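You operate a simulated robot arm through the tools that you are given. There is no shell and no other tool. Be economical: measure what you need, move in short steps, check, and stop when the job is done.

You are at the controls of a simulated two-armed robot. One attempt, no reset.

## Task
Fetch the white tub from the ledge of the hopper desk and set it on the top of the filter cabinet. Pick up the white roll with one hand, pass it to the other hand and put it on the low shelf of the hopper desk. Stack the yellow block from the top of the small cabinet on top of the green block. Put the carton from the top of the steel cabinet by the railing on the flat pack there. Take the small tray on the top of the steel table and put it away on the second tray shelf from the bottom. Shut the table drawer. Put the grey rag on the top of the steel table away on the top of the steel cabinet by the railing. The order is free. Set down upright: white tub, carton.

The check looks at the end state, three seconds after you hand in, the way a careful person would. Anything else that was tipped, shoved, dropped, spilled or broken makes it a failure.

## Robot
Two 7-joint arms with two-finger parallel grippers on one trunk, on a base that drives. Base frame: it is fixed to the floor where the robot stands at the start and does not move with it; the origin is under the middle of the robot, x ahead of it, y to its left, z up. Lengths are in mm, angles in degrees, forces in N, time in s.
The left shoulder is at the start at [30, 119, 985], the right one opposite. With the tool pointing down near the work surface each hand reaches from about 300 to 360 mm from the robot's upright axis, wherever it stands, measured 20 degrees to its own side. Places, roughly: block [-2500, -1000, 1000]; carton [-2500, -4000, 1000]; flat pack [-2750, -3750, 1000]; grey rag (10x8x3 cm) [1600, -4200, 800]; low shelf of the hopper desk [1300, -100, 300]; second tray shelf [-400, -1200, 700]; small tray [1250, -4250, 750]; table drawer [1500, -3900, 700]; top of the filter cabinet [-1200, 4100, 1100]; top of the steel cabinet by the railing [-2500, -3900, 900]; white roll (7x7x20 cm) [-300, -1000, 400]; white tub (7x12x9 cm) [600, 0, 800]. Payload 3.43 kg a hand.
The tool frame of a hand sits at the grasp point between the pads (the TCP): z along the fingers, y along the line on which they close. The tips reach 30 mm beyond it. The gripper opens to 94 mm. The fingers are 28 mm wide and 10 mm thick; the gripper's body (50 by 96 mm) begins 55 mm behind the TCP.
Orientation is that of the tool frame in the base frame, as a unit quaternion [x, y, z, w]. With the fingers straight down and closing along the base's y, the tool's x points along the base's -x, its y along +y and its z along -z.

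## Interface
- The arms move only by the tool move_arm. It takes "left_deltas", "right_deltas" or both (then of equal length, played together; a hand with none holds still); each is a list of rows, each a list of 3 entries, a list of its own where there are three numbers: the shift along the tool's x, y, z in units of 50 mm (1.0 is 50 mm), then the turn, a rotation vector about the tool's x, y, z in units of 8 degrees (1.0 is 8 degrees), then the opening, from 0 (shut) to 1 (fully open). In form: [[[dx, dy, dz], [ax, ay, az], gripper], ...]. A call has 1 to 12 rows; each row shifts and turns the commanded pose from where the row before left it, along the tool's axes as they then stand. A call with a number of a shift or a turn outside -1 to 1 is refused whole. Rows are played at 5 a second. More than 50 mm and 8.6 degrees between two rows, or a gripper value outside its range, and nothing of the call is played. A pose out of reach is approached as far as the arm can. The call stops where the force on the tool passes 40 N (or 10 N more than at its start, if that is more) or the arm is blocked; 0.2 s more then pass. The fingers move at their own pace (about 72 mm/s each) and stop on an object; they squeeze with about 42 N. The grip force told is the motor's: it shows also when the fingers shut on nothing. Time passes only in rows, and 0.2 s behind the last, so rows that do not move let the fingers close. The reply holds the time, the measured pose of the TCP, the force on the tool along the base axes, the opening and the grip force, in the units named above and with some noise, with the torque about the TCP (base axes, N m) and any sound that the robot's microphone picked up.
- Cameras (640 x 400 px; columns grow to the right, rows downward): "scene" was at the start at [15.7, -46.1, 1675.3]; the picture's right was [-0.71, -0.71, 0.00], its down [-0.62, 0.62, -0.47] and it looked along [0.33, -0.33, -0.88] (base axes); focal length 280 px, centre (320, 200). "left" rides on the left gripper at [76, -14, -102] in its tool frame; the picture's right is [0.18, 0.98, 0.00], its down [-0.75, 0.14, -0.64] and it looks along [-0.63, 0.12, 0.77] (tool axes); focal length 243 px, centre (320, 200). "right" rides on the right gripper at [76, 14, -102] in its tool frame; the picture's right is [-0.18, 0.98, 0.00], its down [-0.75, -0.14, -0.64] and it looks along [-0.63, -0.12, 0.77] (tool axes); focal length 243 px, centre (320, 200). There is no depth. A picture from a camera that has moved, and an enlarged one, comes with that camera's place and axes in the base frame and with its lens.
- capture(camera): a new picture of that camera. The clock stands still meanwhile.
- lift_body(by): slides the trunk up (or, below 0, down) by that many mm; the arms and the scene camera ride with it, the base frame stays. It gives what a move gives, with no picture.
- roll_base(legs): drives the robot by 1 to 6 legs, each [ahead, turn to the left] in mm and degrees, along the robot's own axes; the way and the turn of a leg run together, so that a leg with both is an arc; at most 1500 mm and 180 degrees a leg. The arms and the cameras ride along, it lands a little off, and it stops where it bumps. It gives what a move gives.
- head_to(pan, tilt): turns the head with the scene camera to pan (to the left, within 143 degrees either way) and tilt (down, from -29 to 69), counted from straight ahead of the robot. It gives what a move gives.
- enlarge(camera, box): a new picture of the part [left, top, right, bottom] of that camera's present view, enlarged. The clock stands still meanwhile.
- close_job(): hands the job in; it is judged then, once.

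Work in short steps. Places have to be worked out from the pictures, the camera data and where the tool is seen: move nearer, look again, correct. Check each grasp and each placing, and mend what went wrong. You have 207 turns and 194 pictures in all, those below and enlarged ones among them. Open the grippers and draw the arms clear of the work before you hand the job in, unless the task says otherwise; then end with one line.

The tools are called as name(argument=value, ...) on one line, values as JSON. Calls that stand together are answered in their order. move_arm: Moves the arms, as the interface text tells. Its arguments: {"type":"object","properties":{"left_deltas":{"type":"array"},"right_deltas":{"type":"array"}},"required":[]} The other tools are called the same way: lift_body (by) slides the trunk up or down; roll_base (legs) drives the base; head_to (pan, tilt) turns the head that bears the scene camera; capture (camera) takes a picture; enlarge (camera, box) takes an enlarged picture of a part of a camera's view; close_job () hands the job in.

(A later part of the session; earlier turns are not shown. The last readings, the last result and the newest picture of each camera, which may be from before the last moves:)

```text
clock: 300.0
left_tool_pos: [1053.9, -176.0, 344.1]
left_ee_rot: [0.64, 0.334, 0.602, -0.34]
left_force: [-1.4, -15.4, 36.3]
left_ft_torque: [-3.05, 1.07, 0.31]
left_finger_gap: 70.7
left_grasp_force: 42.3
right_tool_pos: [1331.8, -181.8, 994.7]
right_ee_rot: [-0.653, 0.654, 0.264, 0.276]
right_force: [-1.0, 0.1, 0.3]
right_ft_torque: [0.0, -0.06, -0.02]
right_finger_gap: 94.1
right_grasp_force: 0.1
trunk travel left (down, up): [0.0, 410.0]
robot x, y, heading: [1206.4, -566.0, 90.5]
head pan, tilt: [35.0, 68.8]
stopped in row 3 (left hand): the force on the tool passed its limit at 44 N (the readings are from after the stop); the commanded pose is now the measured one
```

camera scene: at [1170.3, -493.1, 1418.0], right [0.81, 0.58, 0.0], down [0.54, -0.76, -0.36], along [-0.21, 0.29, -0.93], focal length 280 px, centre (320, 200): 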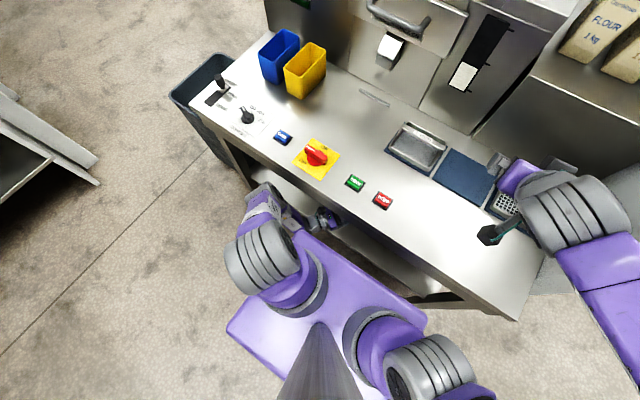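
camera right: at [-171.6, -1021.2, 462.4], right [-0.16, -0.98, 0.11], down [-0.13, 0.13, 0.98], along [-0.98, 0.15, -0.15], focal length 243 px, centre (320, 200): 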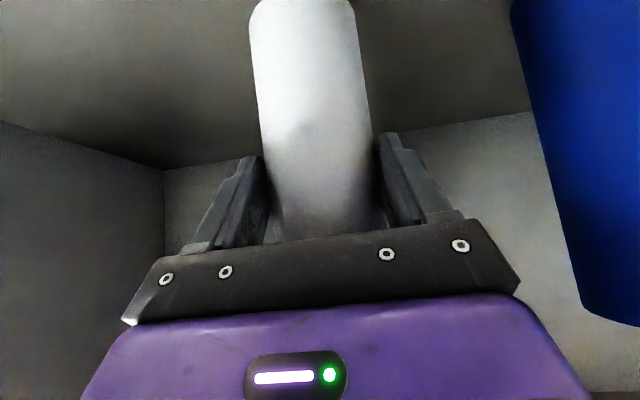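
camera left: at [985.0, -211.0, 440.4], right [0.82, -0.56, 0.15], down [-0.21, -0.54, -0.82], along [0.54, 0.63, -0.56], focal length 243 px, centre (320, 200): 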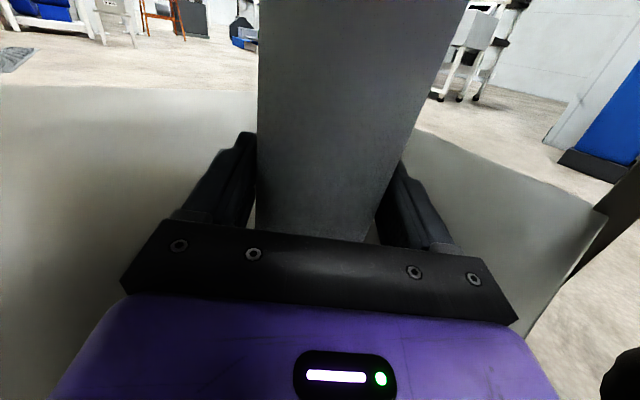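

The gripper body now rests on the shelf's front edge (≈314 mm), so the roll's base must be practically on the shelf. I ease up 2 mm and open gently.

move_arm(left_deltas=[[[0.04, 0, 0], [0, 0, 0], 0.4], [[0, 0, 0], [0, 0, 0], 0.78], [[0, 0, 0], [0, 0, 0], 0.85], [[0, 0, 0], [0, 0, 0], 0.92], [[0, 0, 0], [0, 0, 0], 1], [[0, 0, 0], [0, 0, 0], 1]])

capture(camera="left")

```text
clock: 301.4
left_tool_pos: [1054.8, -176.7, 343.1]
left_ee_rot: [0.643, 0.335, 0.6, -0.339]
left_force: [2.8, 0.2, 13.9]
left_ft_torque: [-0.85, 0.21, 0.13]
left_finger_gap: 93.9
left_grasp_force: 0.0
right_tool_pos: [1332.9, -181.0, 995.8]
right_ee_rot: [-0.653, 0.654, 0.264, 0.277]
right_force: [-0.3, 0.8, -0.5]
right_ft_torque: [0.0, -0.01, -0.03]
right_finger_gap: 93.9
right_grasp_force: 0.0
trunk travel left (down, up): [0.0, 410.0]
robot x, y, heading: [1202.3, -561.1, 90.6]
head pan, tilt: [35.0, 68.8]
```

```text
91 pictures are left
camera left: at [989.6, -251.9, 425.4], right [0.83, -0.53, 0.15], down [-0.27, -0.63, -0.72], along [0.48, 0.56, -0.67], focal length 243 px, centre (320, 200)
```

left: 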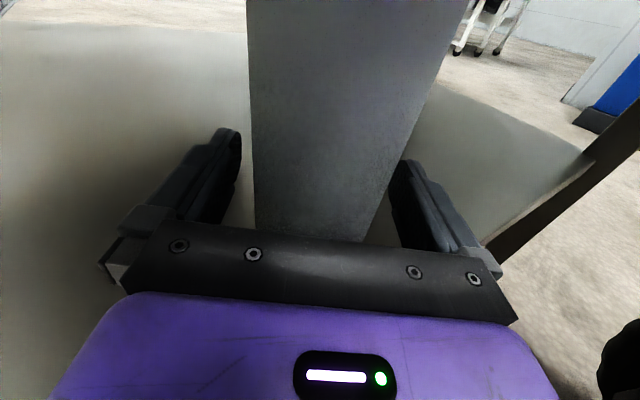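

The roll stands by itself. I withdraw the hand along its own axis.

move_arm(left_deltas=[[[0.1, 0, -0.2], [0, 0, 0], 1], [[0.1, 0, -0.5], [0, 0, 0], 1], [[0, 0, -0.5], [0, 0, 0], 1], [[0, 0, -0.5], [0, 0, 0], 1]])

capture(camera="left")

```text
clock: 302.6
left_tool_pos: [986.2, -224.6, 367.5]
left_ee_rot: [0.641, 0.326, 0.591, -0.364]
left_force: [0.8, -0.2, -0.9]
left_ft_torque: [-0.03, 0.0, 0.02]
left_finger_gap: 94.2
left_grasp_force: 0.1
right_tool_pos: [1333.6, -181.9, 995.9]
right_ee_rot: [0.654, -0.653, -0.264, -0.276]
right_force: [0.2, -1.2, -0.2]
right_ft_torque: [0.01, 0.0, -0.04]
right_finger_gap: 94.0
right_grasp_force: 0.1
trunk travel left (down, up): [0.0, 410.0]
robot x, y, heading: [1205.8, -566.8, 90.8]
head pan, tilt: [35.0, 68.8]
stopped in row 4 (left hand): the arm was blocked; the commanded pose is now the measured one
```

```text
90 pictures are left
camera left: at [927.2, -306.7, 448.2], right [0.85, -0.51, 0.1], down [-0.28, -0.61, -0.74], along [0.44, 0.6, -0.67], focal length 243 px, centre (320, 200)
```

left: 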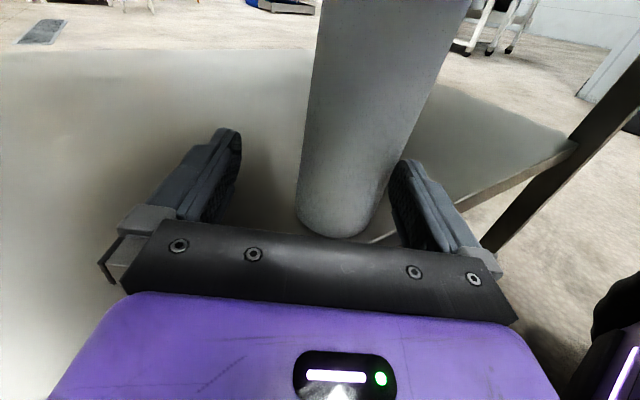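

Fingers are clear of the standing roll. I roll the base straight back and check the roll from the scene camera.

roll_base(legs=[[-450, 0]])

head_to(pan=10, tilt=35)

capture(camera="scene")

capture(camera="left")

```text
clock: 305.3
left_tool_pos: [992.1, -681.5, 366.1]
left_ee_rot: [0.641, 0.327, 0.59, -0.365]
left_force: [0.4, -0.1, 0.6]
left_ft_torque: [-0.02, -0.02, 0.0]
left_finger_gap: 94.3
left_grasp_force: 0.0
right_tool_pos: [1337.3, -636.9, 995.3]
right_ee_rot: [0.654, -0.653, -0.262, -0.277]
right_force: [-0.1, 0.0, 1.0]
right_ft_torque: [-0.01, 0.03, 0.0]
right_finger_gap: 93.6
right_grasp_force: 0.1
trunk travel left (down, up): [0.0, 410.0]
robot x, y, heading: [1207.9, -1016.7, 90.8]
head pan, tilt: [35.0, 68.8]
```

```text
clock: 306.3
left_tool_pos: [992.3, -681.2, 366.7]
left_ee_rot: [0.641, 0.328, 0.59, -0.366]
left_force: [-0.2, 0.3, -0.3]
left_ft_torque: [-0.02, -0.02, 0.01]
left_finger_gap: 93.9
left_grasp_force: 0.0
right_tool_pos: [1337.8, -636.2, 995.0]
right_ee_rot: [0.654, -0.653, -0.263, -0.277]
right_force: [-0.1, 1.3, -0.5]
right_ft_torque: [0.01, -0.02, -0.01]
right_finger_gap: 93.9
right_grasp_force: 0.1
trunk travel left (down, up): [0.0, 410.0]
robot x, y, heading: [1207.7, -1018.5, 90.5]
head pan, tilt: [10.0, 35.0]
```

```text
89 pictures are left
camera scene: at [1192.5, -964.1, 1461.7], right [0.98, 0.19, 0.0], down [0.11, -0.56, -0.82], along [-0.15, 0.8, -0.57], focal length 280 px, centre (320, 200)
```

scene: 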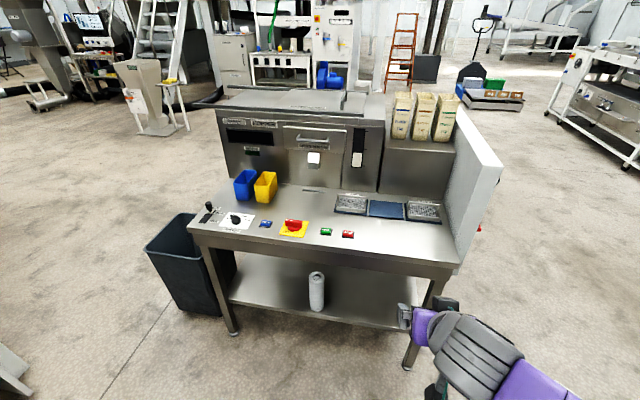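

```text
88 pictures are left
camera left: at [932.2, -763.2, 448.0], right [0.85, -0.51, 0.1], down [-0.28, -0.61, -0.74], along [0.44, 0.6, -0.67], focal length 243 px, centre (320, 200)
```

left: 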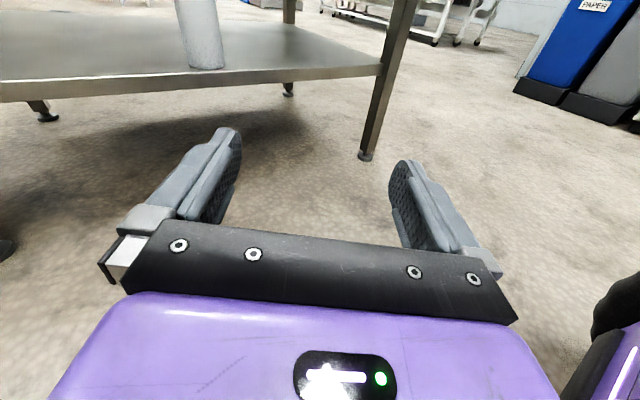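

The roll stands upright on the low shelf. Now the rag: I raise the trunk and bring both hands back to pointing down.

lift_body(by=270)

move_arm(left_deltas=[[[0.5, 0, 0], [-0.94, 0, 0], 1], [[0.5, 0, 0], [-0.94, 0, 0], 1], [[0.5, 0, 0], [-0.94, 0, 0], 1], [[0.5, 0, 0], [-0.94, 0, 0], 1], [[0, 0, 0], [-0.94, 0, 0], 1], [[0, 0, 0], [-0.94, 0, 0], 1], [[0, 0, 0], [-0.94, 0, 0], 1]], right_deltas=[[[0, 0, 0], [0, 1, 0], 1], [[0, 0, 0], [0, 1, 0], 1], [[0, 0, 0], [0, 1, 0], 1], [[0, 0, 0], [0, 1, 0], 1], [[0, 0, 0], [0, 1, 0], 1], [[0, 0, 0], [0, 0.65, 0], 1], [[0, 0, 0], [0, 0, 0], 1]])

move_arm(left_deltas=[[[0, 0, 0], [0, -0.895, 0], 1], [[0, 0, 0], [0, -0.895, 0], 1], [[0, 0, 0], [0, -0.895, 0], 1], [[0, 0, 0], [0, -0.895, 0], 1], [[0, 0, 0], [0, -0.895, 0], 1], [[0, 0, 0], [0, -0.895, 0], 1], [[0, 0, 0], [0, -0.895, 0], 1], [[0, 0, 0], [0, -0.895, 0], 1], [[0, 0, 0], [0, -0.895, 0], 1], [[0, 0, 0], [0, -0.895, 0], 1], [[0, 0, 0], [0, -0.895, 0], 1], [[0, 0, 0], [0, -0.895, 0], 1]])

```text
clock: 309.1
left_tool_pos: [992.4, -681.2, 637.5]
left_ee_rot: [0.641, 0.328, 0.59, -0.365]
left_force: [0.4, 0.0, 0.2]
left_ft_torque: [0.0, 0.0, -0.01]
left_finger_gap: 93.7
left_grasp_force: 0.1
right_tool_pos: [1336.7, -637.1, 1265.0]
right_ee_rot: [0.655, -0.653, -0.263, -0.276]
right_force: [0.5, 0.8, -0.3]
right_ft_torque: [0.02, 0.0, 0.02]
right_finger_gap: 93.8
right_grasp_force: 0.0
trunk travel left (down, up): [-270.0, 140.0]
robot x, y, heading: [1208.3, -1019.3, 90.6]
head pan, tilt: [10.0, 35.0]
```

```text
clock: 310.7
left_tool_pos: [1001.7, -683.5, 735.4]
left_ee_rot: [0.737, 0.033, 0.674, -0.043]
left_force: [-0.7, -0.9, -1.1]
left_ft_torque: [-0.01, 0.0, -0.01]
left_finger_gap: 93.8
left_grasp_force: 0.0
right_tool_pos: [1337.4, -636.3, 1263.8]
right_ee_rot: [-0.705, 0.709, -0.01, 0.003]
right_force: [0.1, -0.3, 0.3]
right_ft_torque: [-0.05, -0.04, 0.0]
right_finger_gap: 94.1
right_grasp_force: 0.1
trunk travel left (down, up): [-270.0, 140.0]
robot x, y, heading: [1205.6, -1021.7, 90.8]
head pan, tilt: [10.0, 35.0]
```

```text
clock: 313.3
left_tool_pos: [1000.9, -682.4, 736.0]
left_ee_rot: [0.999, 0.052, -0.01, -0.011]
left_force: [-0.3, -0.9, 0.0]
left_ft_torque: [0.02, 0.0, 0.0]
left_finger_gap: 93.9
left_grasp_force: 0.1
right_tool_pos: [1338.8, -637.4, 1263.4]
right_ee_rot: [-0.705, 0.709, -0.008, 0.003]
right_force: [0.4, 0.1, 0.4]
right_ft_torque: [0.01, 0.02, -0.01]
right_finger_gap: 94.1
right_grasp_force: 0.0
trunk travel left (down, up): [-270.0, 140.0]
robot x, y, heading: [1206.8, -1021.0, 90.7]
head pan, tilt: [10.0, 35.0]
```

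Hands point down again. I raise the left hand to ≈1000 and drive to the steel table for the rag.

move_arm(left_deltas=[[[0, 0, -0.9], [0, 0, 0.3], 1], [[0, 0, -0.9], [0, 0, 0.3], 1], [[0, 0, -0.9], [0, 0, 0.15], 1], [[0, 0, -0.9], [0, 0, 0], 1], [[0, 0, -0.9], [0, 0, 0], 1], [[0, 0, -0.9], [0, 0, 0], 1]])

roll_base(legs=[[0, -174.8], [1145, 0], [1145, 0], [0, -5.8]])

head_to(pan=0, tilt=45)

capture(camera="scene")

```text
clock: 314.7
left_tool_pos: [1002.9, -687.8, 1006.0]
left_ee_rot: [1.0, 0.001, -0.009, -0.009]
left_force: [-0.3, 0.2, -0.4]
left_ft_torque: [0.01, -0.01, 0.01]
left_finger_gap: 93.9
left_grasp_force: 0.0
right_tool_pos: [1338.3, -637.5, 1265.7]
right_ee_rot: [-0.705, 0.709, -0.008, 0.004]
right_force: [0.1, 0.2, 0.2]
right_ft_torque: [0.01, -0.02, -0.05]
right_finger_gap: 94.0
right_grasp_force: 0.0
trunk travel left (down, up): [-270.0, 140.0]
robot x, y, heading: [1204.5, -1018.8, 90.9]
head pan, tilt: [10.0, 35.0]
```

```text
clock: 333.4
left_tool_pos: [1953.7, -3560.2, 1006.4]
left_ee_rot: [-0.066, 0.998, -0.007, 0.01]
left_force: [-0.2, 0.3, 0.0]
left_ft_torque: [-0.02, 0.02, -0.01]
left_finger_gap: 94.0
left_grasp_force: 0.0
right_tool_pos: [1627.5, -3652.9, 1265.9]
right_ee_rot: [0.662, 0.749, -0.005, -0.008]
right_force: [0.1, -0.4, 0.0]
right_ft_torque: [-0.02, 0.03, 0.04]
right_finger_gap: 93.8
right_grasp_force: 0.0
trunk travel left (down, up): [-270.0, 140.0]
robot x, y, heading: [1707.8, -3256.3, -81.9]
head pan, tilt: [10.0, 35.0]
```

```text
clock: 334.1
left_tool_pos: [1954.5, -3559.9, 1007.2]
left_ee_rot: [-0.065, 0.998, -0.009, 0.01]
left_force: [-0.2, 0.7, -1.2]
left_ft_torque: [-0.02, -0.04, 0.01]
left_finger_gap: 94.2
left_grasp_force: 0.1
right_tool_pos: [1627.4, -3652.4, 1264.1]
right_ee_rot: [0.662, 0.75, -0.004, -0.008]
right_force: [0.4, 0.5, 1.0]
right_ft_torque: [-0.01, -0.02, -0.01]
right_finger_gap: 93.9
right_grasp_force: 0.1
trunk travel left (down, up): [-270.0, 140.0]
robot x, y, heading: [1703.4, -3258.2, -81.8]
head pan, tilt: [0.0, 45.0]
```

```text
87 pictures are left
camera scene: at [1714.4, -3307.3, 1717.0], right [-0.99, -0.14, 0.0], down [-0.1, 0.7, -0.71], along [0.1, -0.7, -0.71], focal length 280 px, centre (320, 200)
```

scene: 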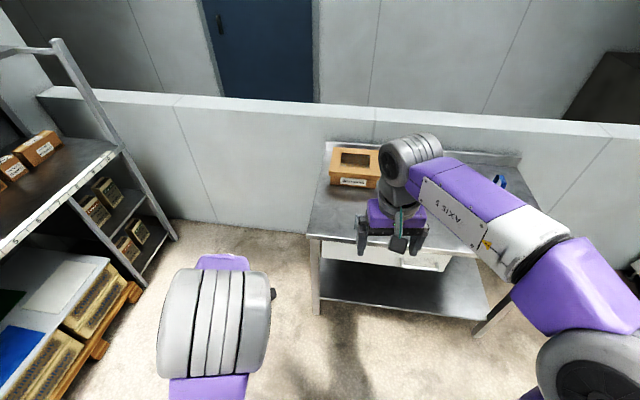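

The turn overshot, so I'm at x≈1706. I sidestep to x≈1438 in front of the table, hands staying high.

roll_base(legs=[[0, -42], [478, 0], [0, 33.8]])

capture(camera="left")

```text
clock: 340.6
left_tool_pos: [1634.7, -3993.2, 1006.9]
left_ee_rot: [0.007, 1.0, -0.01, 0.009]
left_force: [0.1, -0.8, 0.2]
left_ft_torque: [-0.01, 0.04, -0.02]
left_finger_gap: 93.9
left_grasp_force: 0.0
right_tool_pos: [1301.4, -4037.4, 1265.2]
right_ee_rot: [0.715, 0.699, -0.004, -0.008]
right_force: [0.2, 0.3, 0.1]
right_ft_torque: [0.02, -0.01, 0.03]
right_finger_gap: 94.0
right_grasp_force: 0.0
trunk travel left (down, up): [-270.0, 140.0]
robot x, y, heading: [1435.0, -3660.0, -90.3]
head pan, tilt: [0.0, 45.0]
```

```text
86 pictures are left
camera left: at [1555.8, -4004.4, 1108.6], right [-0.17, 0.99, -0.02], down [0.74, 0.14, 0.65], along [0.65, 0.09, -0.76], focal length 243 px, centre (320, 200)
```

left: 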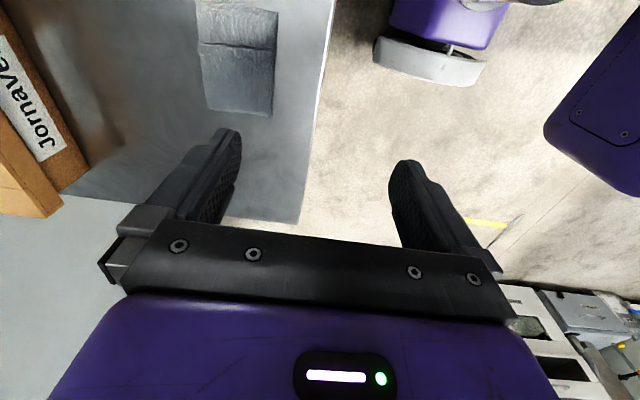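

The rag is right there: centre ≈(1634,-4084). I go over it, lower to z≈856 and close.

move_arm(left_deltas=[[[0, -0.92, 0], [0, 0, 0], 1], [[0, -0.9, 0], [0, 0, 0], 1], [[0, 0, 0.9], [0, 0, 0], 1], [[0, 0, 0.9], [0, 0, 0], 1], [[0, 0, 0.9], [0, 0, 0], 1], [[0, 0, 0.28], [0, 0, 0], 1], [[0, 0, 0], [0, 0, 0], 0.6], [[0, 0, 0], [0, 0, 0], 0.3], [[0, 0, 0], [0, 0, 0], 0.2], [[0, 0, 0], [0, 0, 0], 0.2]])

capture(camera="left")

```text
clock: 342.8
left_tool_pos: [1637.2, -4085.9, 859.0]
left_ee_rot: [0.008, 1.0, -0.008, 0.01]
left_force: [0.0, 0.1, -0.6]
left_ft_torque: [0.01, 0.01, 0.01]
left_finger_gap: 70.6
left_grasp_force: 41.9
right_tool_pos: [1299.6, -4037.0, 1265.0]
right_ee_rot: [0.715, 0.699, -0.003, -0.009]
right_force: [0.6, -0.1, -0.5]
right_ft_torque: [0.0, 0.02, 0.01]
right_finger_gap: 93.9
right_grasp_force: 0.0
trunk travel left (down, up): [-270.0, 140.0]
robot x, y, heading: [1437.0, -3657.4, -89.8]
head pan, tilt: [0.0, 45.0]
```

```text
85 pictures are left
camera left: at [1557.8, -4097.7, 960.8], right [-0.17, 0.99, -0.02], down [0.74, 0.14, 0.65], along [0.65, 0.09, -0.76], focal length 243 px, centre (320, 200)
```

left: 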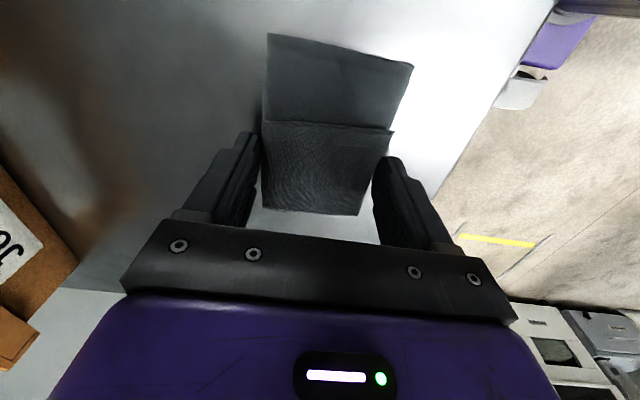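

The rag is gripped. I lift it and start the drive around the desk toward the west side.

move_arm(left_deltas=[[[0, 0, -0.6], [0, 0, 0], 0.2], [[0, 0, -0.9], [0, 0, 0], 0.2], [[0, 0, -0.9], [0, 0, 0], 0.2], [[0, 0, -0.9], [0, 0, 0], 0.2]])

roll_base(legs=[[-400, 0], [0, 152], [1000, 0], [950, 0]])

```text
clock: 343.8
left_tool_pos: [1635.6, -4079.5, 1022.9]
left_ee_rot: [0.007, 1.0, -0.01, 0.009]
left_force: [0.6, -0.5, 0.3]
left_ft_torque: [0.02, -0.02, 0.01]
left_finger_gap: 70.7
left_grasp_force: 41.9
right_tool_pos: [1299.2, -4036.5, 1265.3]
right_ee_rot: [0.715, 0.699, -0.004, -0.009]
right_force: [1.0, -0.1, 0.7]
right_ft_torque: [0.0, 0.01, -0.01]
right_finger_gap: 94.1
right_grasp_force: 0.0
trunk travel left (down, up): [-270.0, 140.0]
robot x, y, heading: [1432.5, -3654.5, -89.9]
head pan, tilt: [0.0, 45.0]
```

```text
clock: 361.9
left_tool_pos: [2384.9, -1077.6, 1023.5]
left_ee_rot: [0.967, -0.253, -0.007, -0.012]
left_force: [-0.5, 0.1, 0.1]
left_ft_torque: [-0.03, 0.02, 0.0]
left_finger_gap: 70.7
left_grasp_force: 42.1
right_tool_pos: [2661.0, -1277.5, 1265.5]
right_ee_rot: [-0.502, 0.865, -0.009, 0.001]
right_force: [-0.2, 0.0, 0.5]
right_ft_torque: [-0.01, 0.0, 0.02]
right_finger_gap: 94.1
right_grasp_force: 0.0
trunk travel left (down, up): [-270.0, 140.0]
robot x, y, heading: [2363.8, -1544.9, 61.5]
head pan, tilt: [0.0, 45.0]
```

On track at (2364,-1545). I continue north past the desk and then west.

roll_base(legs=[[0, 28.7], [1330, 0], [1330, 0], [0, 90], [1250, 0], [1250, 0]])

head_to(pan=30, tilt=20)

capture(camera="scene")

```text
clock: 392.3
left_tool_pos: [-604.1, 887.6, 1022.5]
left_ee_rot: [0.699, 0.715, -0.013, 0.001]
left_force: [-0.5, 0.5, -0.7]
left_ft_torque: [-0.02, 0.0, 0.0]
left_finger_gap: 70.3
left_grasp_force: 41.7
right_tool_pos: [-572.1, 1226.4, 1264.4]
right_ee_rot: [1.0, 0.006, 0.004, -0.009]
right_force: [-0.4, 0.3, -0.2]
right_ft_torque: [0.0, -0.02, -0.01]
right_finger_gap: 93.8
right_grasp_force: 0.0
trunk travel left (down, up): [-270.0, 140.0]
robot x, y, heading: [-185.8, 1106.9, -178.0]
head pan, tilt: [0.0, 45.0]
```

```text
clock: 393.2
left_tool_pos: [-604.1, 887.4, 1021.8]
left_ee_rot: [0.7, 0.714, -0.013, 0.0]
left_force: [0.1, 0.7, -0.3]
left_ft_torque: [-0.01, -0.01, -0.01]
left_finger_gap: 71.0
left_grasp_force: 42.4
right_tool_pos: [-571.7, 1225.5, 1264.5]
right_ee_rot: [1.0, 0.007, 0.003, -0.009]
right_force: [0.2, 0.1, -0.4]
right_ft_torque: [-0.03, 0.02, -0.05]
right_finger_gap: 94.2
right_grasp_force: 0.1
trunk travel left (down, up): [-270.0, 140.0]
robot x, y, heading: [-186.4, 1102.2, -178.1]
head pan, tilt: [30.0, 20.0]
```

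```text
84 pictures are left
camera scene: at [-235.0, 1055.4, 1755.6], right [-0.53, 0.85, 0.0], down [0.29, 0.18, -0.94], along [-0.8, -0.5, -0.34], focal length 280 px, centre (320, 200)
```

scene: 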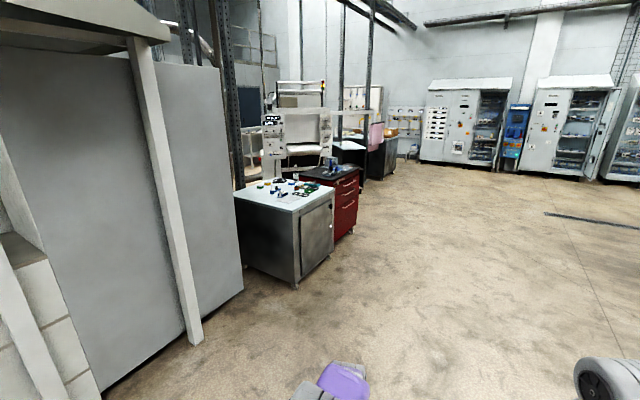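

The small cabinet stands at x≈-2800…-2100, y≈-1200…-340, top ≈860. I drive nearer to its east side and look.

roll_base(legs=[[0, 31.6], [820, 0], [800, 0]])

head_to(pan=10, tilt=25)

capture(camera="scene")

```text
clock: 402.9
left_tool_pos: [-1775.0, -155.5, 1022.5]
left_ee_rot: [0.488, 0.873, -0.013, 0.004]
left_force: [0.1, -0.7, -0.1]
left_ft_torque: [0.01, 0.0, -0.01]
left_finger_gap: 70.9
left_grasp_force: 41.9
right_tool_pos: [-1919.1, 153.0, 1264.1]
right_ee_rot: [0.963, 0.268, 0.001, -0.01]
right_force: [-0.6, 0.2, 0.7]
right_ft_torque: [0.0, -0.01, 0.0]
right_finger_gap: 93.9
right_grasp_force: 0.1
trunk travel left (down, up): [-270.0, 140.0]
robot x, y, heading: [-1524.1, 240.3, -147.8]
head pan, tilt: [30.0, 20.0]
```

```text
clock: 403.7
left_tool_pos: [-1774.6, -155.3, 1022.0]
left_ee_rot: [0.489, 0.872, -0.013, 0.004]
left_force: [-0.1, -0.5, -0.6]
left_ft_torque: [0.01, 0.01, 0.0]
left_finger_gap: 70.6
left_grasp_force: 42.2
right_tool_pos: [-1917.0, 152.9, 1265.6]
right_ee_rot: [0.963, 0.268, 0.001, -0.009]
right_force: [-0.4, 0.7, -0.8]
right_ft_torque: [0.0, 0.02, 0.02]
right_finger_gap: 94.3
right_grasp_force: 0.0
trunk travel left (down, up): [-270.0, 140.0]
robot x, y, heading: [-1525.3, 242.8, -147.7]
head pan, tilt: [10.0, 25.0]
```

```text
83 pictures are left
camera scene: at [-1566.5, 195.5, 1747.6], right [-0.67, 0.74, 0.0], down [0.31, 0.28, -0.91], along [-0.67, -0.61, -0.42], focal length 280 px, centre (320, 200)
```

scene: 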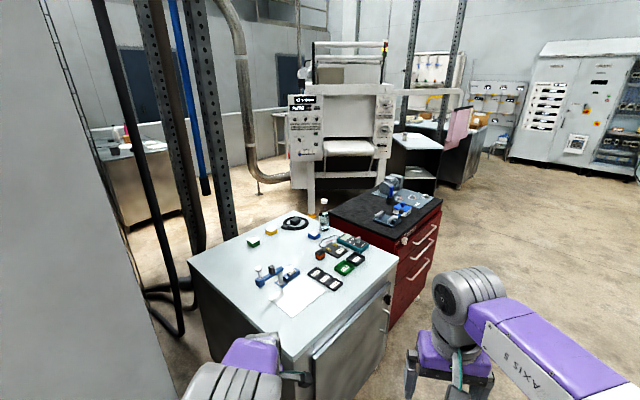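

The block row lies far inside the small cabinet's top (≈600 mm from its north edge), and the gap on its east side is too narrow. I drive west along the cabinets to find the way south and another side to reach it.

roll_base(legs=[[0, -44], [1000, 0], [1000, 0], [0, 90]])

head_to(pan=15, tilt=25)

capture(camera="scene")

```text
clock: 419.4
left_tool_pos: [-3344.3, 196.8, 1023.3]
left_ee_rot: [0.103, 0.995, -0.01, 0.009]
left_force: [-0.6, 0.1, -1.6]
left_ft_torque: [0.01, 0.01, 0.03]
left_finger_gap: 70.9
left_grasp_force: 42.3
right_tool_pos: [-3665.3, 304.5, 1264.6]
right_ee_rot: [0.779, 0.627, -0.003, -0.008]
right_force: [0.5, -1.3, -0.7]
right_ft_torque: [0.0, 0.02, 0.01]
right_finger_gap: 94.0
right_grasp_force: 0.1
trunk travel left (down, up): [-270.0, 140.0]
robot x, y, heading: [-3458.4, 651.8, -100.9]
head pan, tilt: [10.0, 25.0]
```

```text
clock: 420.1
left_tool_pos: [-3344.1, 197.9, 1021.4]
left_ee_rot: [0.104, 0.994, -0.01, 0.009]
left_force: [0.1, -0.6, -0.4]
left_ft_torque: [0.0, 0.01, 0.01]
left_finger_gap: 70.9
left_grasp_force: 41.9
right_tool_pos: [-3665.8, 304.6, 1264.5]
right_ee_rot: [0.779, 0.627, -0.004, -0.009]
right_force: [-1.1, -0.6, 0.3]
right_ft_torque: [-0.04, 0.01, -0.02]
right_finger_gap: 94.1
right_grasp_force: 0.2
trunk travel left (down, up): [-270.0, 140.0]
robot x, y, heading: [-3460.2, 652.9, -101.3]
head pan, tilt: [15.0, 25.0]
```

```text
82 pictures are left
camera scene: at [-3448.0, 589.5, 1747.5], right [-1.0, -0.07, 0.0], down [-0.03, 0.42, -0.91], along [0.06, -0.9, -0.42], focal length 280 px, centre (320, 200)
```

scene: 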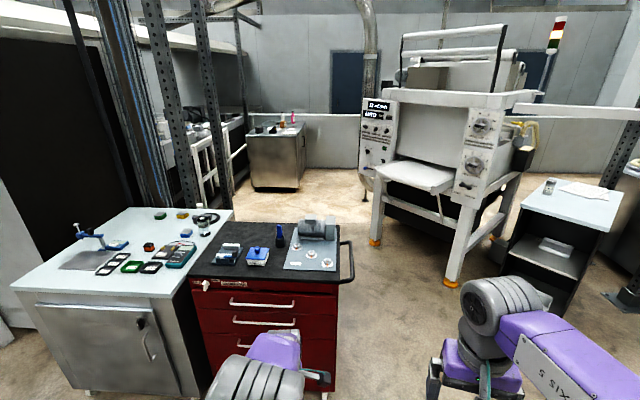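

From here all is clear: the steel cabinet lies at about (-2470,-3550) beyond an open area, reached by passing right of the red cabinet; the blocks are ≈130 mm from the small cabinet's south edge. I drive through the passage in steps.

roll_base(legs=[[0, -20], [941, 0], [0, 35]])

head_to(pan=25, tilt=30)

capture(camera="scene")

```text
clock: 427.7
left_tool_pos: [-3714.2, -551.1, 1022.1]
left_ee_rot: [-0.024, 1.0, -0.009, 0.01]
left_force: [0.9, -0.7, -0.8]
left_ft_torque: [-0.03, -0.03, -0.01]
left_finger_gap: 70.6
left_grasp_force: 42.1
right_tool_pos: [-4053.6, -527.6, 1265.3]
right_ee_rot: [0.691, 0.723, -0.004, -0.009]
right_force: [-0.1, 0.9, 0.5]
right_ft_torque: [0.03, 0.0, 0.01]
right_finger_gap: 93.8
right_grasp_force: 0.1
trunk travel left (down, up): [-270.0, 140.0]
robot x, y, heading: [-3941.7, -142.1, -86.5]
head pan, tilt: [15.0, 25.0]
```

```text
clock: 428.4
left_tool_pos: [-3715.9, -550.7, 1022.5]
left_ee_rot: [-0.026, 1.0, -0.008, 0.009]
left_force: [-0.2, 0.9, 0.5]
left_ft_torque: [-0.02, -0.02, 0.0]
left_finger_gap: 70.6
left_grasp_force: 42.3
right_tool_pos: [-4054.6, -529.0, 1264.8]
right_ee_rot: [0.691, 0.722, -0.004, -0.008]
right_force: [0.6, 0.1, 0.5]
right_ft_torque: [0.01, 0.02, -0.01]
right_finger_gap: 94.3
right_grasp_force: 0.0
trunk travel left (down, up): [-270.0, 140.0]
robot x, y, heading: [-3944.1, -139.2, -86.5]
head pan, tilt: [25.0, 30.0]
```

```text
81 pictures are left
camera scene: at [-3902.8, -190.0, 1739.6], right [-0.88, -0.48, 0.0], down [-0.24, 0.44, -0.87], along [0.41, -0.76, -0.5], focal length 280 px, centre (320, 200)
```

scene: 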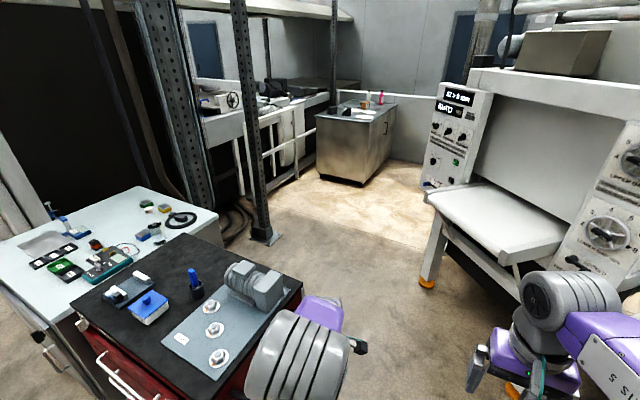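

The way is open; one post stands at ≈(-2297,-1919). I continue south-east toward the steel cabinet.

roll_base(legs=[[800, 0], [0, 41], [1270, 0], [0, -27], [900, 0]])

head_to(pan=0, tilt=30)

capture(camera="scene")

```text
clock: 446.2
left_tool_pos: [-2480.7, -3068.9, 1023.3]
left_ee_rot: [-0.129, 0.992, -0.008, 0.011]
left_force: [-0.5, 0.0, -0.2]
left_ft_torque: [0.02, 0.0, -0.04]
left_finger_gap: 70.5
left_grasp_force: 42.1
right_tool_pos: [-2817.0, -3116.7, 1264.3]
right_ee_rot: [0.611, 0.791, -0.005, -0.007]
right_force: [-0.2, 0.4, 0.2]
right_ft_torque: [0.0, 0.0, -0.01]
right_finger_gap: 94.1
right_grasp_force: 0.0
trunk travel left (down, up): [-270.0, 140.0]
robot x, y, heading: [-2789.5, -2710.2, -74.7]
head pan, tilt: [25.0, 30.0]
```

```text
clock: 447.1
left_tool_pos: [-2480.7, -3067.5, 1022.5]
left_ee_rot: [-0.129, 0.992, -0.009, 0.011]
left_force: [0.1, 0.2, -0.6]
left_ft_torque: [0.0, -0.01, 0.02]
left_finger_gap: 70.7
left_grasp_force: 41.5
right_tool_pos: [-2817.1, -3116.5, 1265.4]
right_ee_rot: [0.612, 0.791, -0.005, -0.008]
right_force: [-1.1, 1.0, 1.1]
right_ft_torque: [0.0, -0.02, 0.0]
right_finger_gap: 93.9
right_grasp_force: 0.0
trunk travel left (down, up): [-270.0, 140.0]
robot x, y, heading: [-2790.2, -2716.2, -74.4]
head pan, tilt: [0.0, 30.0]
```

```text
80 pictures are left
camera scene: at [-2772.9, -2772.1, 1739.6], right [-0.96, -0.27, 0.0], down [-0.13, 0.48, -0.87], along [0.23, -0.83, -0.5], focal length 280 px, centre (320, 200)
```

scene: 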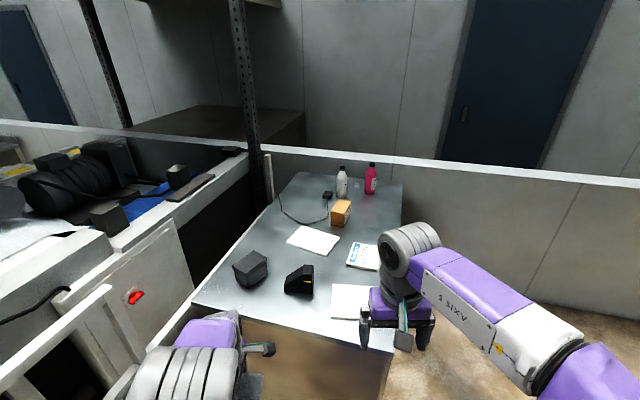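

The cabinet top spans x -2850…-2135, y -4530…-3330 (z≈900): carton ≈(-2545,-4013), flat pack ≈(-2704,-3730). I go round to its open west side and face east.

roll_base(legs=[[0, -76.5], [590, 0], [0, 67.5], [880, 0], [0, 83.4]])

head_to(pan=0, tilt=45)

capture(camera="scene")

```text
clock: 464.5
left_tool_pos: [-2790.0, -3702.2, 1021.6]
left_ee_rot: [-0.694, 0.719, 0.001, 0.013]
left_force: [0.5, -1.0, -0.5]
left_ft_torque: [0.0, 0.0, -0.03]
left_finger_gap: 70.5
left_grasp_force: 41.9
right_tool_pos: [-2841.5, -4035.7, 1266.0]
right_ee_rot: [0.021, 1.0, -0.009, -0.002]
right_force: [-0.7, 0.2, 0.0]
right_ft_torque: [-0.01, 0.0, 0.0]
right_finger_gap: 94.1
right_grasp_force: 0.1
trunk travel left (down, up): [-270.0, 140.0]
robot x, y, heading: [-3220.9, -3894.1, -1.5]
head pan, tilt: [0.0, 30.0]
```

```text
clock: 465.3
left_tool_pos: [-2790.2, -3700.6, 1023.0]
left_ee_rot: [-0.694, 0.719, -0.001, 0.014]
left_force: [-0.2, -0.6, -0.1]
left_ft_torque: [-0.01, -0.01, -0.02]
left_finger_gap: 70.6
left_grasp_force: 41.8
right_tool_pos: [-2841.7, -4037.4, 1265.7]
right_ee_rot: [0.022, 1.0, -0.009, -0.003]
right_force: [-0.4, -0.4, 0.9]
right_ft_torque: [0.0, -0.03, 0.0]
right_finger_gap: 93.9
right_grasp_force: 0.1
trunk travel left (down, up): [-270.0, 140.0]
robot x, y, heading: [-3215.7, -3893.9, -1.6]
head pan, tilt: [0.0, 45.0]
```

```text
79 pictures are left
camera scene: at [-3168.1, -3895.8, 1717.0], right [-0.02, -1.0, 0.0], down [-0.71, 0.02, -0.71], along [0.71, -0.02, -0.71], focal length 280 px, centre (320, 200)
```

scene: 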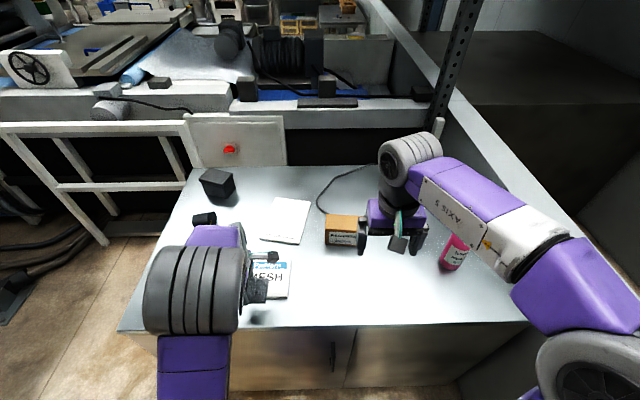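

Rag goes to the free area around (-2750,-3930), clear of the flat pack ("MESH") and the carton. I shift the left hand there and start lowering.

move_arm(left_deltas=[[[0.916, -0.16, 0], [0, 0, 0], 0.2], [[0.916, -0.16, 0], [0, 0, 0], 0.2], [[0.916, -0.16, 0], [0, 0, 0], 0.2], [[0.916, -0.16, 0], [0, 0, 0], 0.2], [[0.916, -0.16, 0], [0, 0, 0], 0.2], [[0, 0, 0.6], [0, 0, 0], 0.2], [[0, 0, 0.3], [0, 0, 0], 0.2], [[0, 0, 0.2], [0, 0, 0], 0.2]])

capture(camera="left")

capture(camera="scene")

```text
clock: 467.1
left_tool_pos: [-2758.1, -3930.7, 962.8]
left_ee_rot: [-0.694, 0.72, 0.001, 0.013]
left_force: [0.0, -0.2, 0.0]
left_ft_torque: [-0.03, 0.02, 0.01]
left_finger_gap: 70.5
left_grasp_force: 42.0
right_tool_pos: [-2841.4, -4036.8, 1264.5]
right_ee_rot: [0.021, 1.0, -0.009, -0.002]
right_force: [0.1, 1.2, -0.2]
right_ft_torque: [-0.03, -0.03, 0.0]
right_finger_gap: 94.0
right_grasp_force: 0.1
trunk travel left (down, up): [-270.0, 140.0]
robot x, y, heading: [-3219.6, -3892.0, -1.6]
head pan, tilt: [0.0, 45.0]
```

```text
78 pictures are left
camera left: at [-2749.5, -4010.2, 1064.8], right [-0.99, -0.15, -0.02], down [-0.13, 0.75, 0.65], along [-0.08, 0.65, -0.76], focal length 243 px, centre (320, 200)
```

left: 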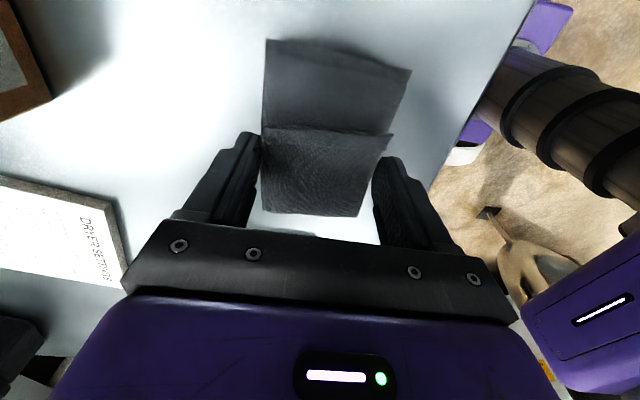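

```text
77 pictures are left
camera scene: at [-3167.7, -3895.6, 1716.9], right [-0.02, -1.0, 0.0], down [-0.71, 0.02, -0.71], along [0.71, -0.02, -0.71], focal length 280 px, centre (320, 200)
```

scene: 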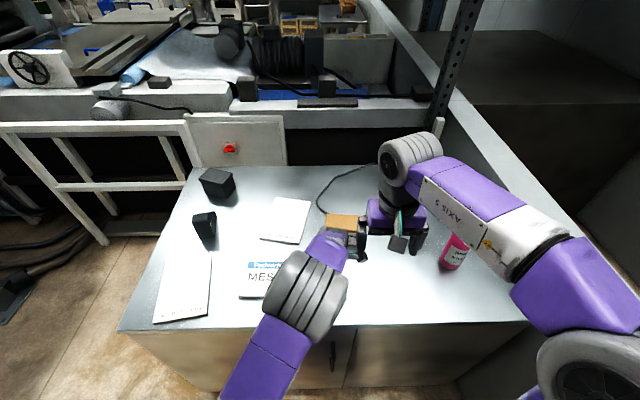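

Free area below. I lower further in 6–8 mm rows to touch.

move_arm(left_deltas=[[[0, 0, 0.16], [0, 0, 0], 0.2], [[0, 0, 0.14], [0, 0, 0], 0.2], [[0, 0, 0.12], [0, 0, 0], 0.2], [[0, 0, 0.1], [0, 0, 0], 0.2]])

```text
clock: 468.1
left_tool_pos: [-2757.7, -3930.6, 939.4]
left_ee_rot: [-0.695, 0.719, -0.003, 0.014]
left_force: [-0.5, 0.8, 14.3]
left_ft_torque: [-0.17, 0.51, -0.08]
left_finger_gap: 70.4
left_grasp_force: 42.0
right_tool_pos: [-2841.6, -4036.5, 1266.9]
right_ee_rot: [0.02, 1.0, -0.008, -0.003]
right_force: [-0.1, 0.7, -0.1]
right_ft_torque: [-0.02, 0.03, 0.01]
right_finger_gap: 94.1
right_grasp_force: 0.0
trunk travel left (down, up): [-270.0, 140.0]
robot x, y, heading: [-3216.5, -3895.2, -1.5]
head pan, tilt: [0.0, 45.0]
```

Touch at z≈940 (top ≈901). I release the rag, rise, and move the right hand aside at the same time.

move_arm(left_deltas=[[[0, 0, 0], [0, 0, 0], 0.9], [[0, 0, 0], [0, 0, 0], 0.95], [[0, 0, -0.8], [0, 0, 0], 0.95], [[0, 0, -0.9], [0, 0, 0], 0.95], [[0, 0, -0.9], [0, 0, 0], 0.95], [[0, -0.85, 0], [0, 0, 0], 1], [[0.3, -0.85, 0], [0, 0, 0], 1], [[0.4, -0.85, 0], [0, 0, 0], 1]], right_deltas=[[[0, -0.7, 0], [0, 0, 0], 1], [[0, -0.7, 0], [0, 0, 0], 1], [[0, -0.7, 0], [0, 0, 0], 1], [[0, -0.7, 0], [0, 0, 0], 1], [[0, -0.7, 0], [0, 0, 0], 1], [[0, 0, 0], [0, 0, 0], 1], [[0, 0, 0], [0, 0, 0], 1], [[0, 0, 0], [0, 0, 0], 1]])

capture(camera="left")

capture(camera="scene")

```text
clock: 469.9
left_tool_pos: [-2633.4, -3971.9, 1067.3]
left_ee_rot: [-0.695, 0.719, 0.002, 0.013]
left_force: [0.8, -0.1, 0.5]
left_ft_torque: [0.01, 0.01, 0.0]
left_finger_gap: 94.1
left_grasp_force: 0.0
right_tool_pos: [-2842.6, -4191.3, 1263.3]
right_ee_rot: [0.017, 1.0, -0.011, -0.012]
right_force: [1.2, -0.1, -0.8]
right_ft_torque: [0.04, 0.05, -0.01]
right_finger_gap: 93.9
right_grasp_force: 0.1
right hand out of reach, approached as far as the arm can: row 4, 5
trunk travel left (down, up): [-270.0, 140.0]
robot x, y, heading: [-3221.5, -3895.5, -1.5]
head pan, tilt: [0.0, 45.0]
```

```text
76 pictures are left
camera left: at [-2624.5, -4051.8, 1168.9], right [-0.99, -0.15, -0.02], down [-0.12, 0.75, 0.66], along [-0.09, 0.65, -0.76], focal length 243 px, centre (320, 200)
```

left: 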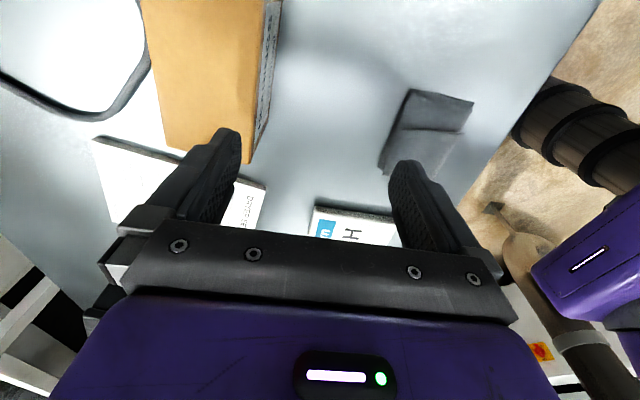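

```text
75 pictures are left
camera scene: at [-3165.3, -3895.9, 1716.8], right [-0.02, -1.0, 0.0], down [-0.71, 0.02, -0.71], along [0.71, -0.02, -0.71], focal length 280 px, centre (320, 200)
```

scene: 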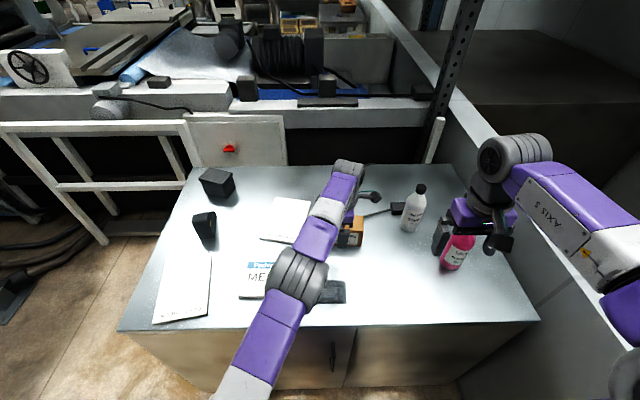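

The rag lies flat. The carton's top is about 65 mm wide, centred ≈(-2549,-3997) and turned ≈8°. I centre the left hand, yaw 6° and look just above it.

move_arm(left_deltas=[[[0.23, -0.84, 0], [0, 0, 0.4], 1], [[0.23, -0.84, 0], [0, 0, 0.35], 1], [[0, 0, 0.5], [0, 0, 0], 1]])

capture(camera="left")

```text
clock: 470.7
left_tool_pos: [-2624.7, -3978.2, 1035.2]
left_ee_rot: [-0.656, 0.755, 0.001, 0.013]
left_force: [0.5, 0.3, -0.6]
left_ft_torque: [0.0, -0.03, 0.01]
left_finger_gap: 93.9
left_grasp_force: 0.0
left hand out of reach, approached as far as the arm can: row 1, 2
right_tool_pos: [-2844.6, -4190.9, 1264.3]
right_ee_rot: [0.016, 1.0, -0.01, -0.011]
right_force: [-0.3, 0.2, 0.1]
right_ft_torque: [0.02, -0.01, 0.0]
right_finger_gap: 94.0
right_grasp_force: 0.0
trunk travel left (down, up): [-270.0, 140.0]
robot x, y, heading: [-3220.0, -3893.5, -1.6]
head pan, tilt: [0.0, 45.0]
```

```text
74 pictures are left
camera left: at [-2625.2, -4058.0, 1136.1], right [-1.0, -0.04, -0.02], down [-0.05, 0.75, 0.66], along [-0.02, 0.66, -0.76], focal length 243 px, centre (320, 200)
```

left: 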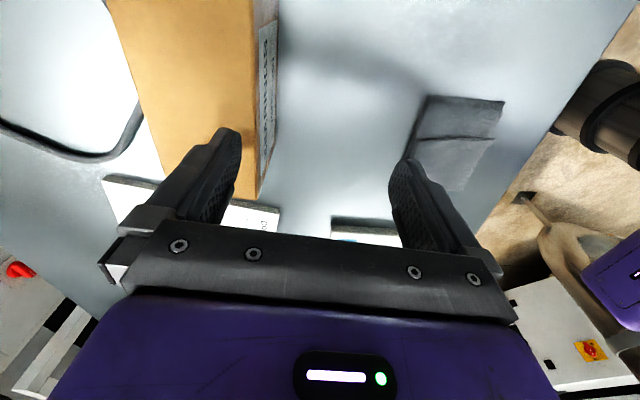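

Reach ends at x -2625, so I raise 30 mm and roll the base 82 mm closer, then look again.

move_arm(left_deltas=[[[0, 0, -0.6], [0, 0, 0], 1]])

roll_base(legs=[[82, 0]])

capture(camera="left")

```text
clock: 471.1
left_tool_pos: [-2626.3, -3976.9, 1064.9]
left_ee_rot: [-0.656, 0.754, 0.001, 0.013]
left_force: [-0.9, 0.3, -0.1]
left_ft_torque: [-0.05, -0.02, 0.01]
left_finger_gap: 94.0
left_grasp_force: 0.1
right_tool_pos: [-2843.3, -4191.1, 1263.5]
right_ee_rot: [0.017, 1.0, -0.01, -0.011]
right_force: [0.4, 0.2, -0.5]
right_ft_torque: [0.02, 0.03, 0.01]
right_finger_gap: 93.9
right_grasp_force: 0.1
trunk travel left (down, up): [-270.0, 140.0]
robot x, y, heading: [-3216.1, -3895.5, -1.2]
head pan, tilt: [0.0, 45.0]
```

```text
clock: 472.2
left_tool_pos: [-2542.9, -3979.8, 1065.4]
left_ee_rot: [-0.656, 0.755, 0.001, 0.013]
left_force: [0.8, 0.3, 0.1]
left_ft_torque: [-0.03, 0.01, 0.02]
left_finger_gap: 94.0
left_grasp_force: 0.0
right_tool_pos: [-2760.6, -4193.3, 1263.1]
right_ee_rot: [0.016, 1.0, -0.011, -0.011]
right_force: [0.1, 0.4, -0.4]
right_ft_torque: [0.02, 0.03, -0.01]
right_finger_gap: 94.1
right_grasp_force: 0.1
trunk travel left (down, up): [-270.0, 140.0]
robot x, y, heading: [-3138.6, -3897.9, -1.6]
head pan, tilt: [0.0, 45.0]
```

```text
73 pictures are left
camera left: at [-2543.1, -4059.9, 1166.3], right [-1.0, -0.04, -0.02], down [-0.05, 0.75, 0.66], along [-0.01, 0.66, -0.76], focal length 243 px, centre (320, 200)
```

left: 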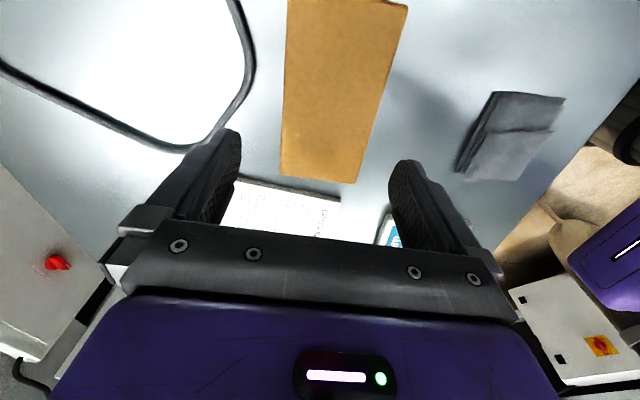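

Carton ≈67×122 mm, centred (-2548,-3992). I fine-tune and lower to z≈950 around it, then close.

move_arm(left_deltas=[[[0.2, 0.07, 0.4], [0, 0, -0.35], 1], [[0, 0, 0.7], [0, 0, 0], 1], [[0, 0, 0.7], [0, 0, 0], 1], [[0, 0, 0.5], [0, 0, 0], 1], [[0, 0, 0], [0, 0, 0], 0.7], [[0, 0, 0], [0, 0, 0], 0.45], [[0, 0, 0], [0, 0, 0], 0.45]])

capture(camera="left")

```text
clock: 473.8
left_tool_pos: [-2539.6, -3991.7, 950.3]
left_ee_rot: [-0.674, 0.738, 0.001, 0.012]
left_force: [-0.9, 0.0, 0.8]
left_ft_torque: [-0.08, 0.18, 0.01]
left_finger_gap: 73.9
left_grasp_force: 41.7
left hand out of reach, approached as far as the arm can: row 2
right_tool_pos: [-2762.6, -4192.5, 1263.2]
right_ee_rot: [0.016, 1.0, -0.01, -0.011]
right_force: [0.0, 0.0, 0.0]
right_ft_torque: [-0.02, -0.03, -0.03]
right_finger_gap: 94.0
right_grasp_force: 0.0
trunk travel left (down, up): [-270.0, 140.0]
robot x, y, heading: [-3135.8, -3897.6, -1.4]
head pan, tilt: [0.0, 45.0]
```

```text
72 pictures are left
camera left: at [-2536.2, -4070.5, 1052.7], right [-1.0, -0.09, -0.02], down [-0.08, 0.75, 0.65], along [-0.05, 0.65, -0.76], focal length 243 px, centre (320, 200)
```

left: 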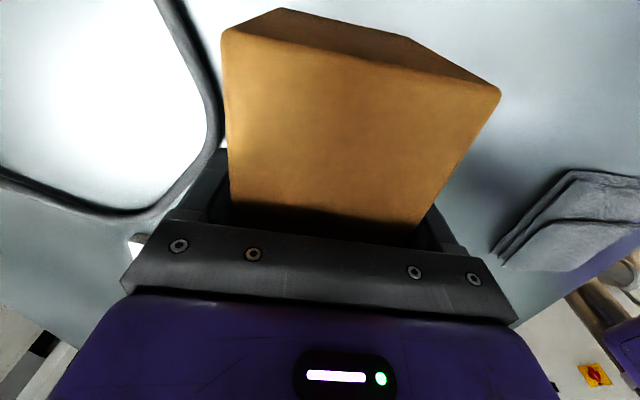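

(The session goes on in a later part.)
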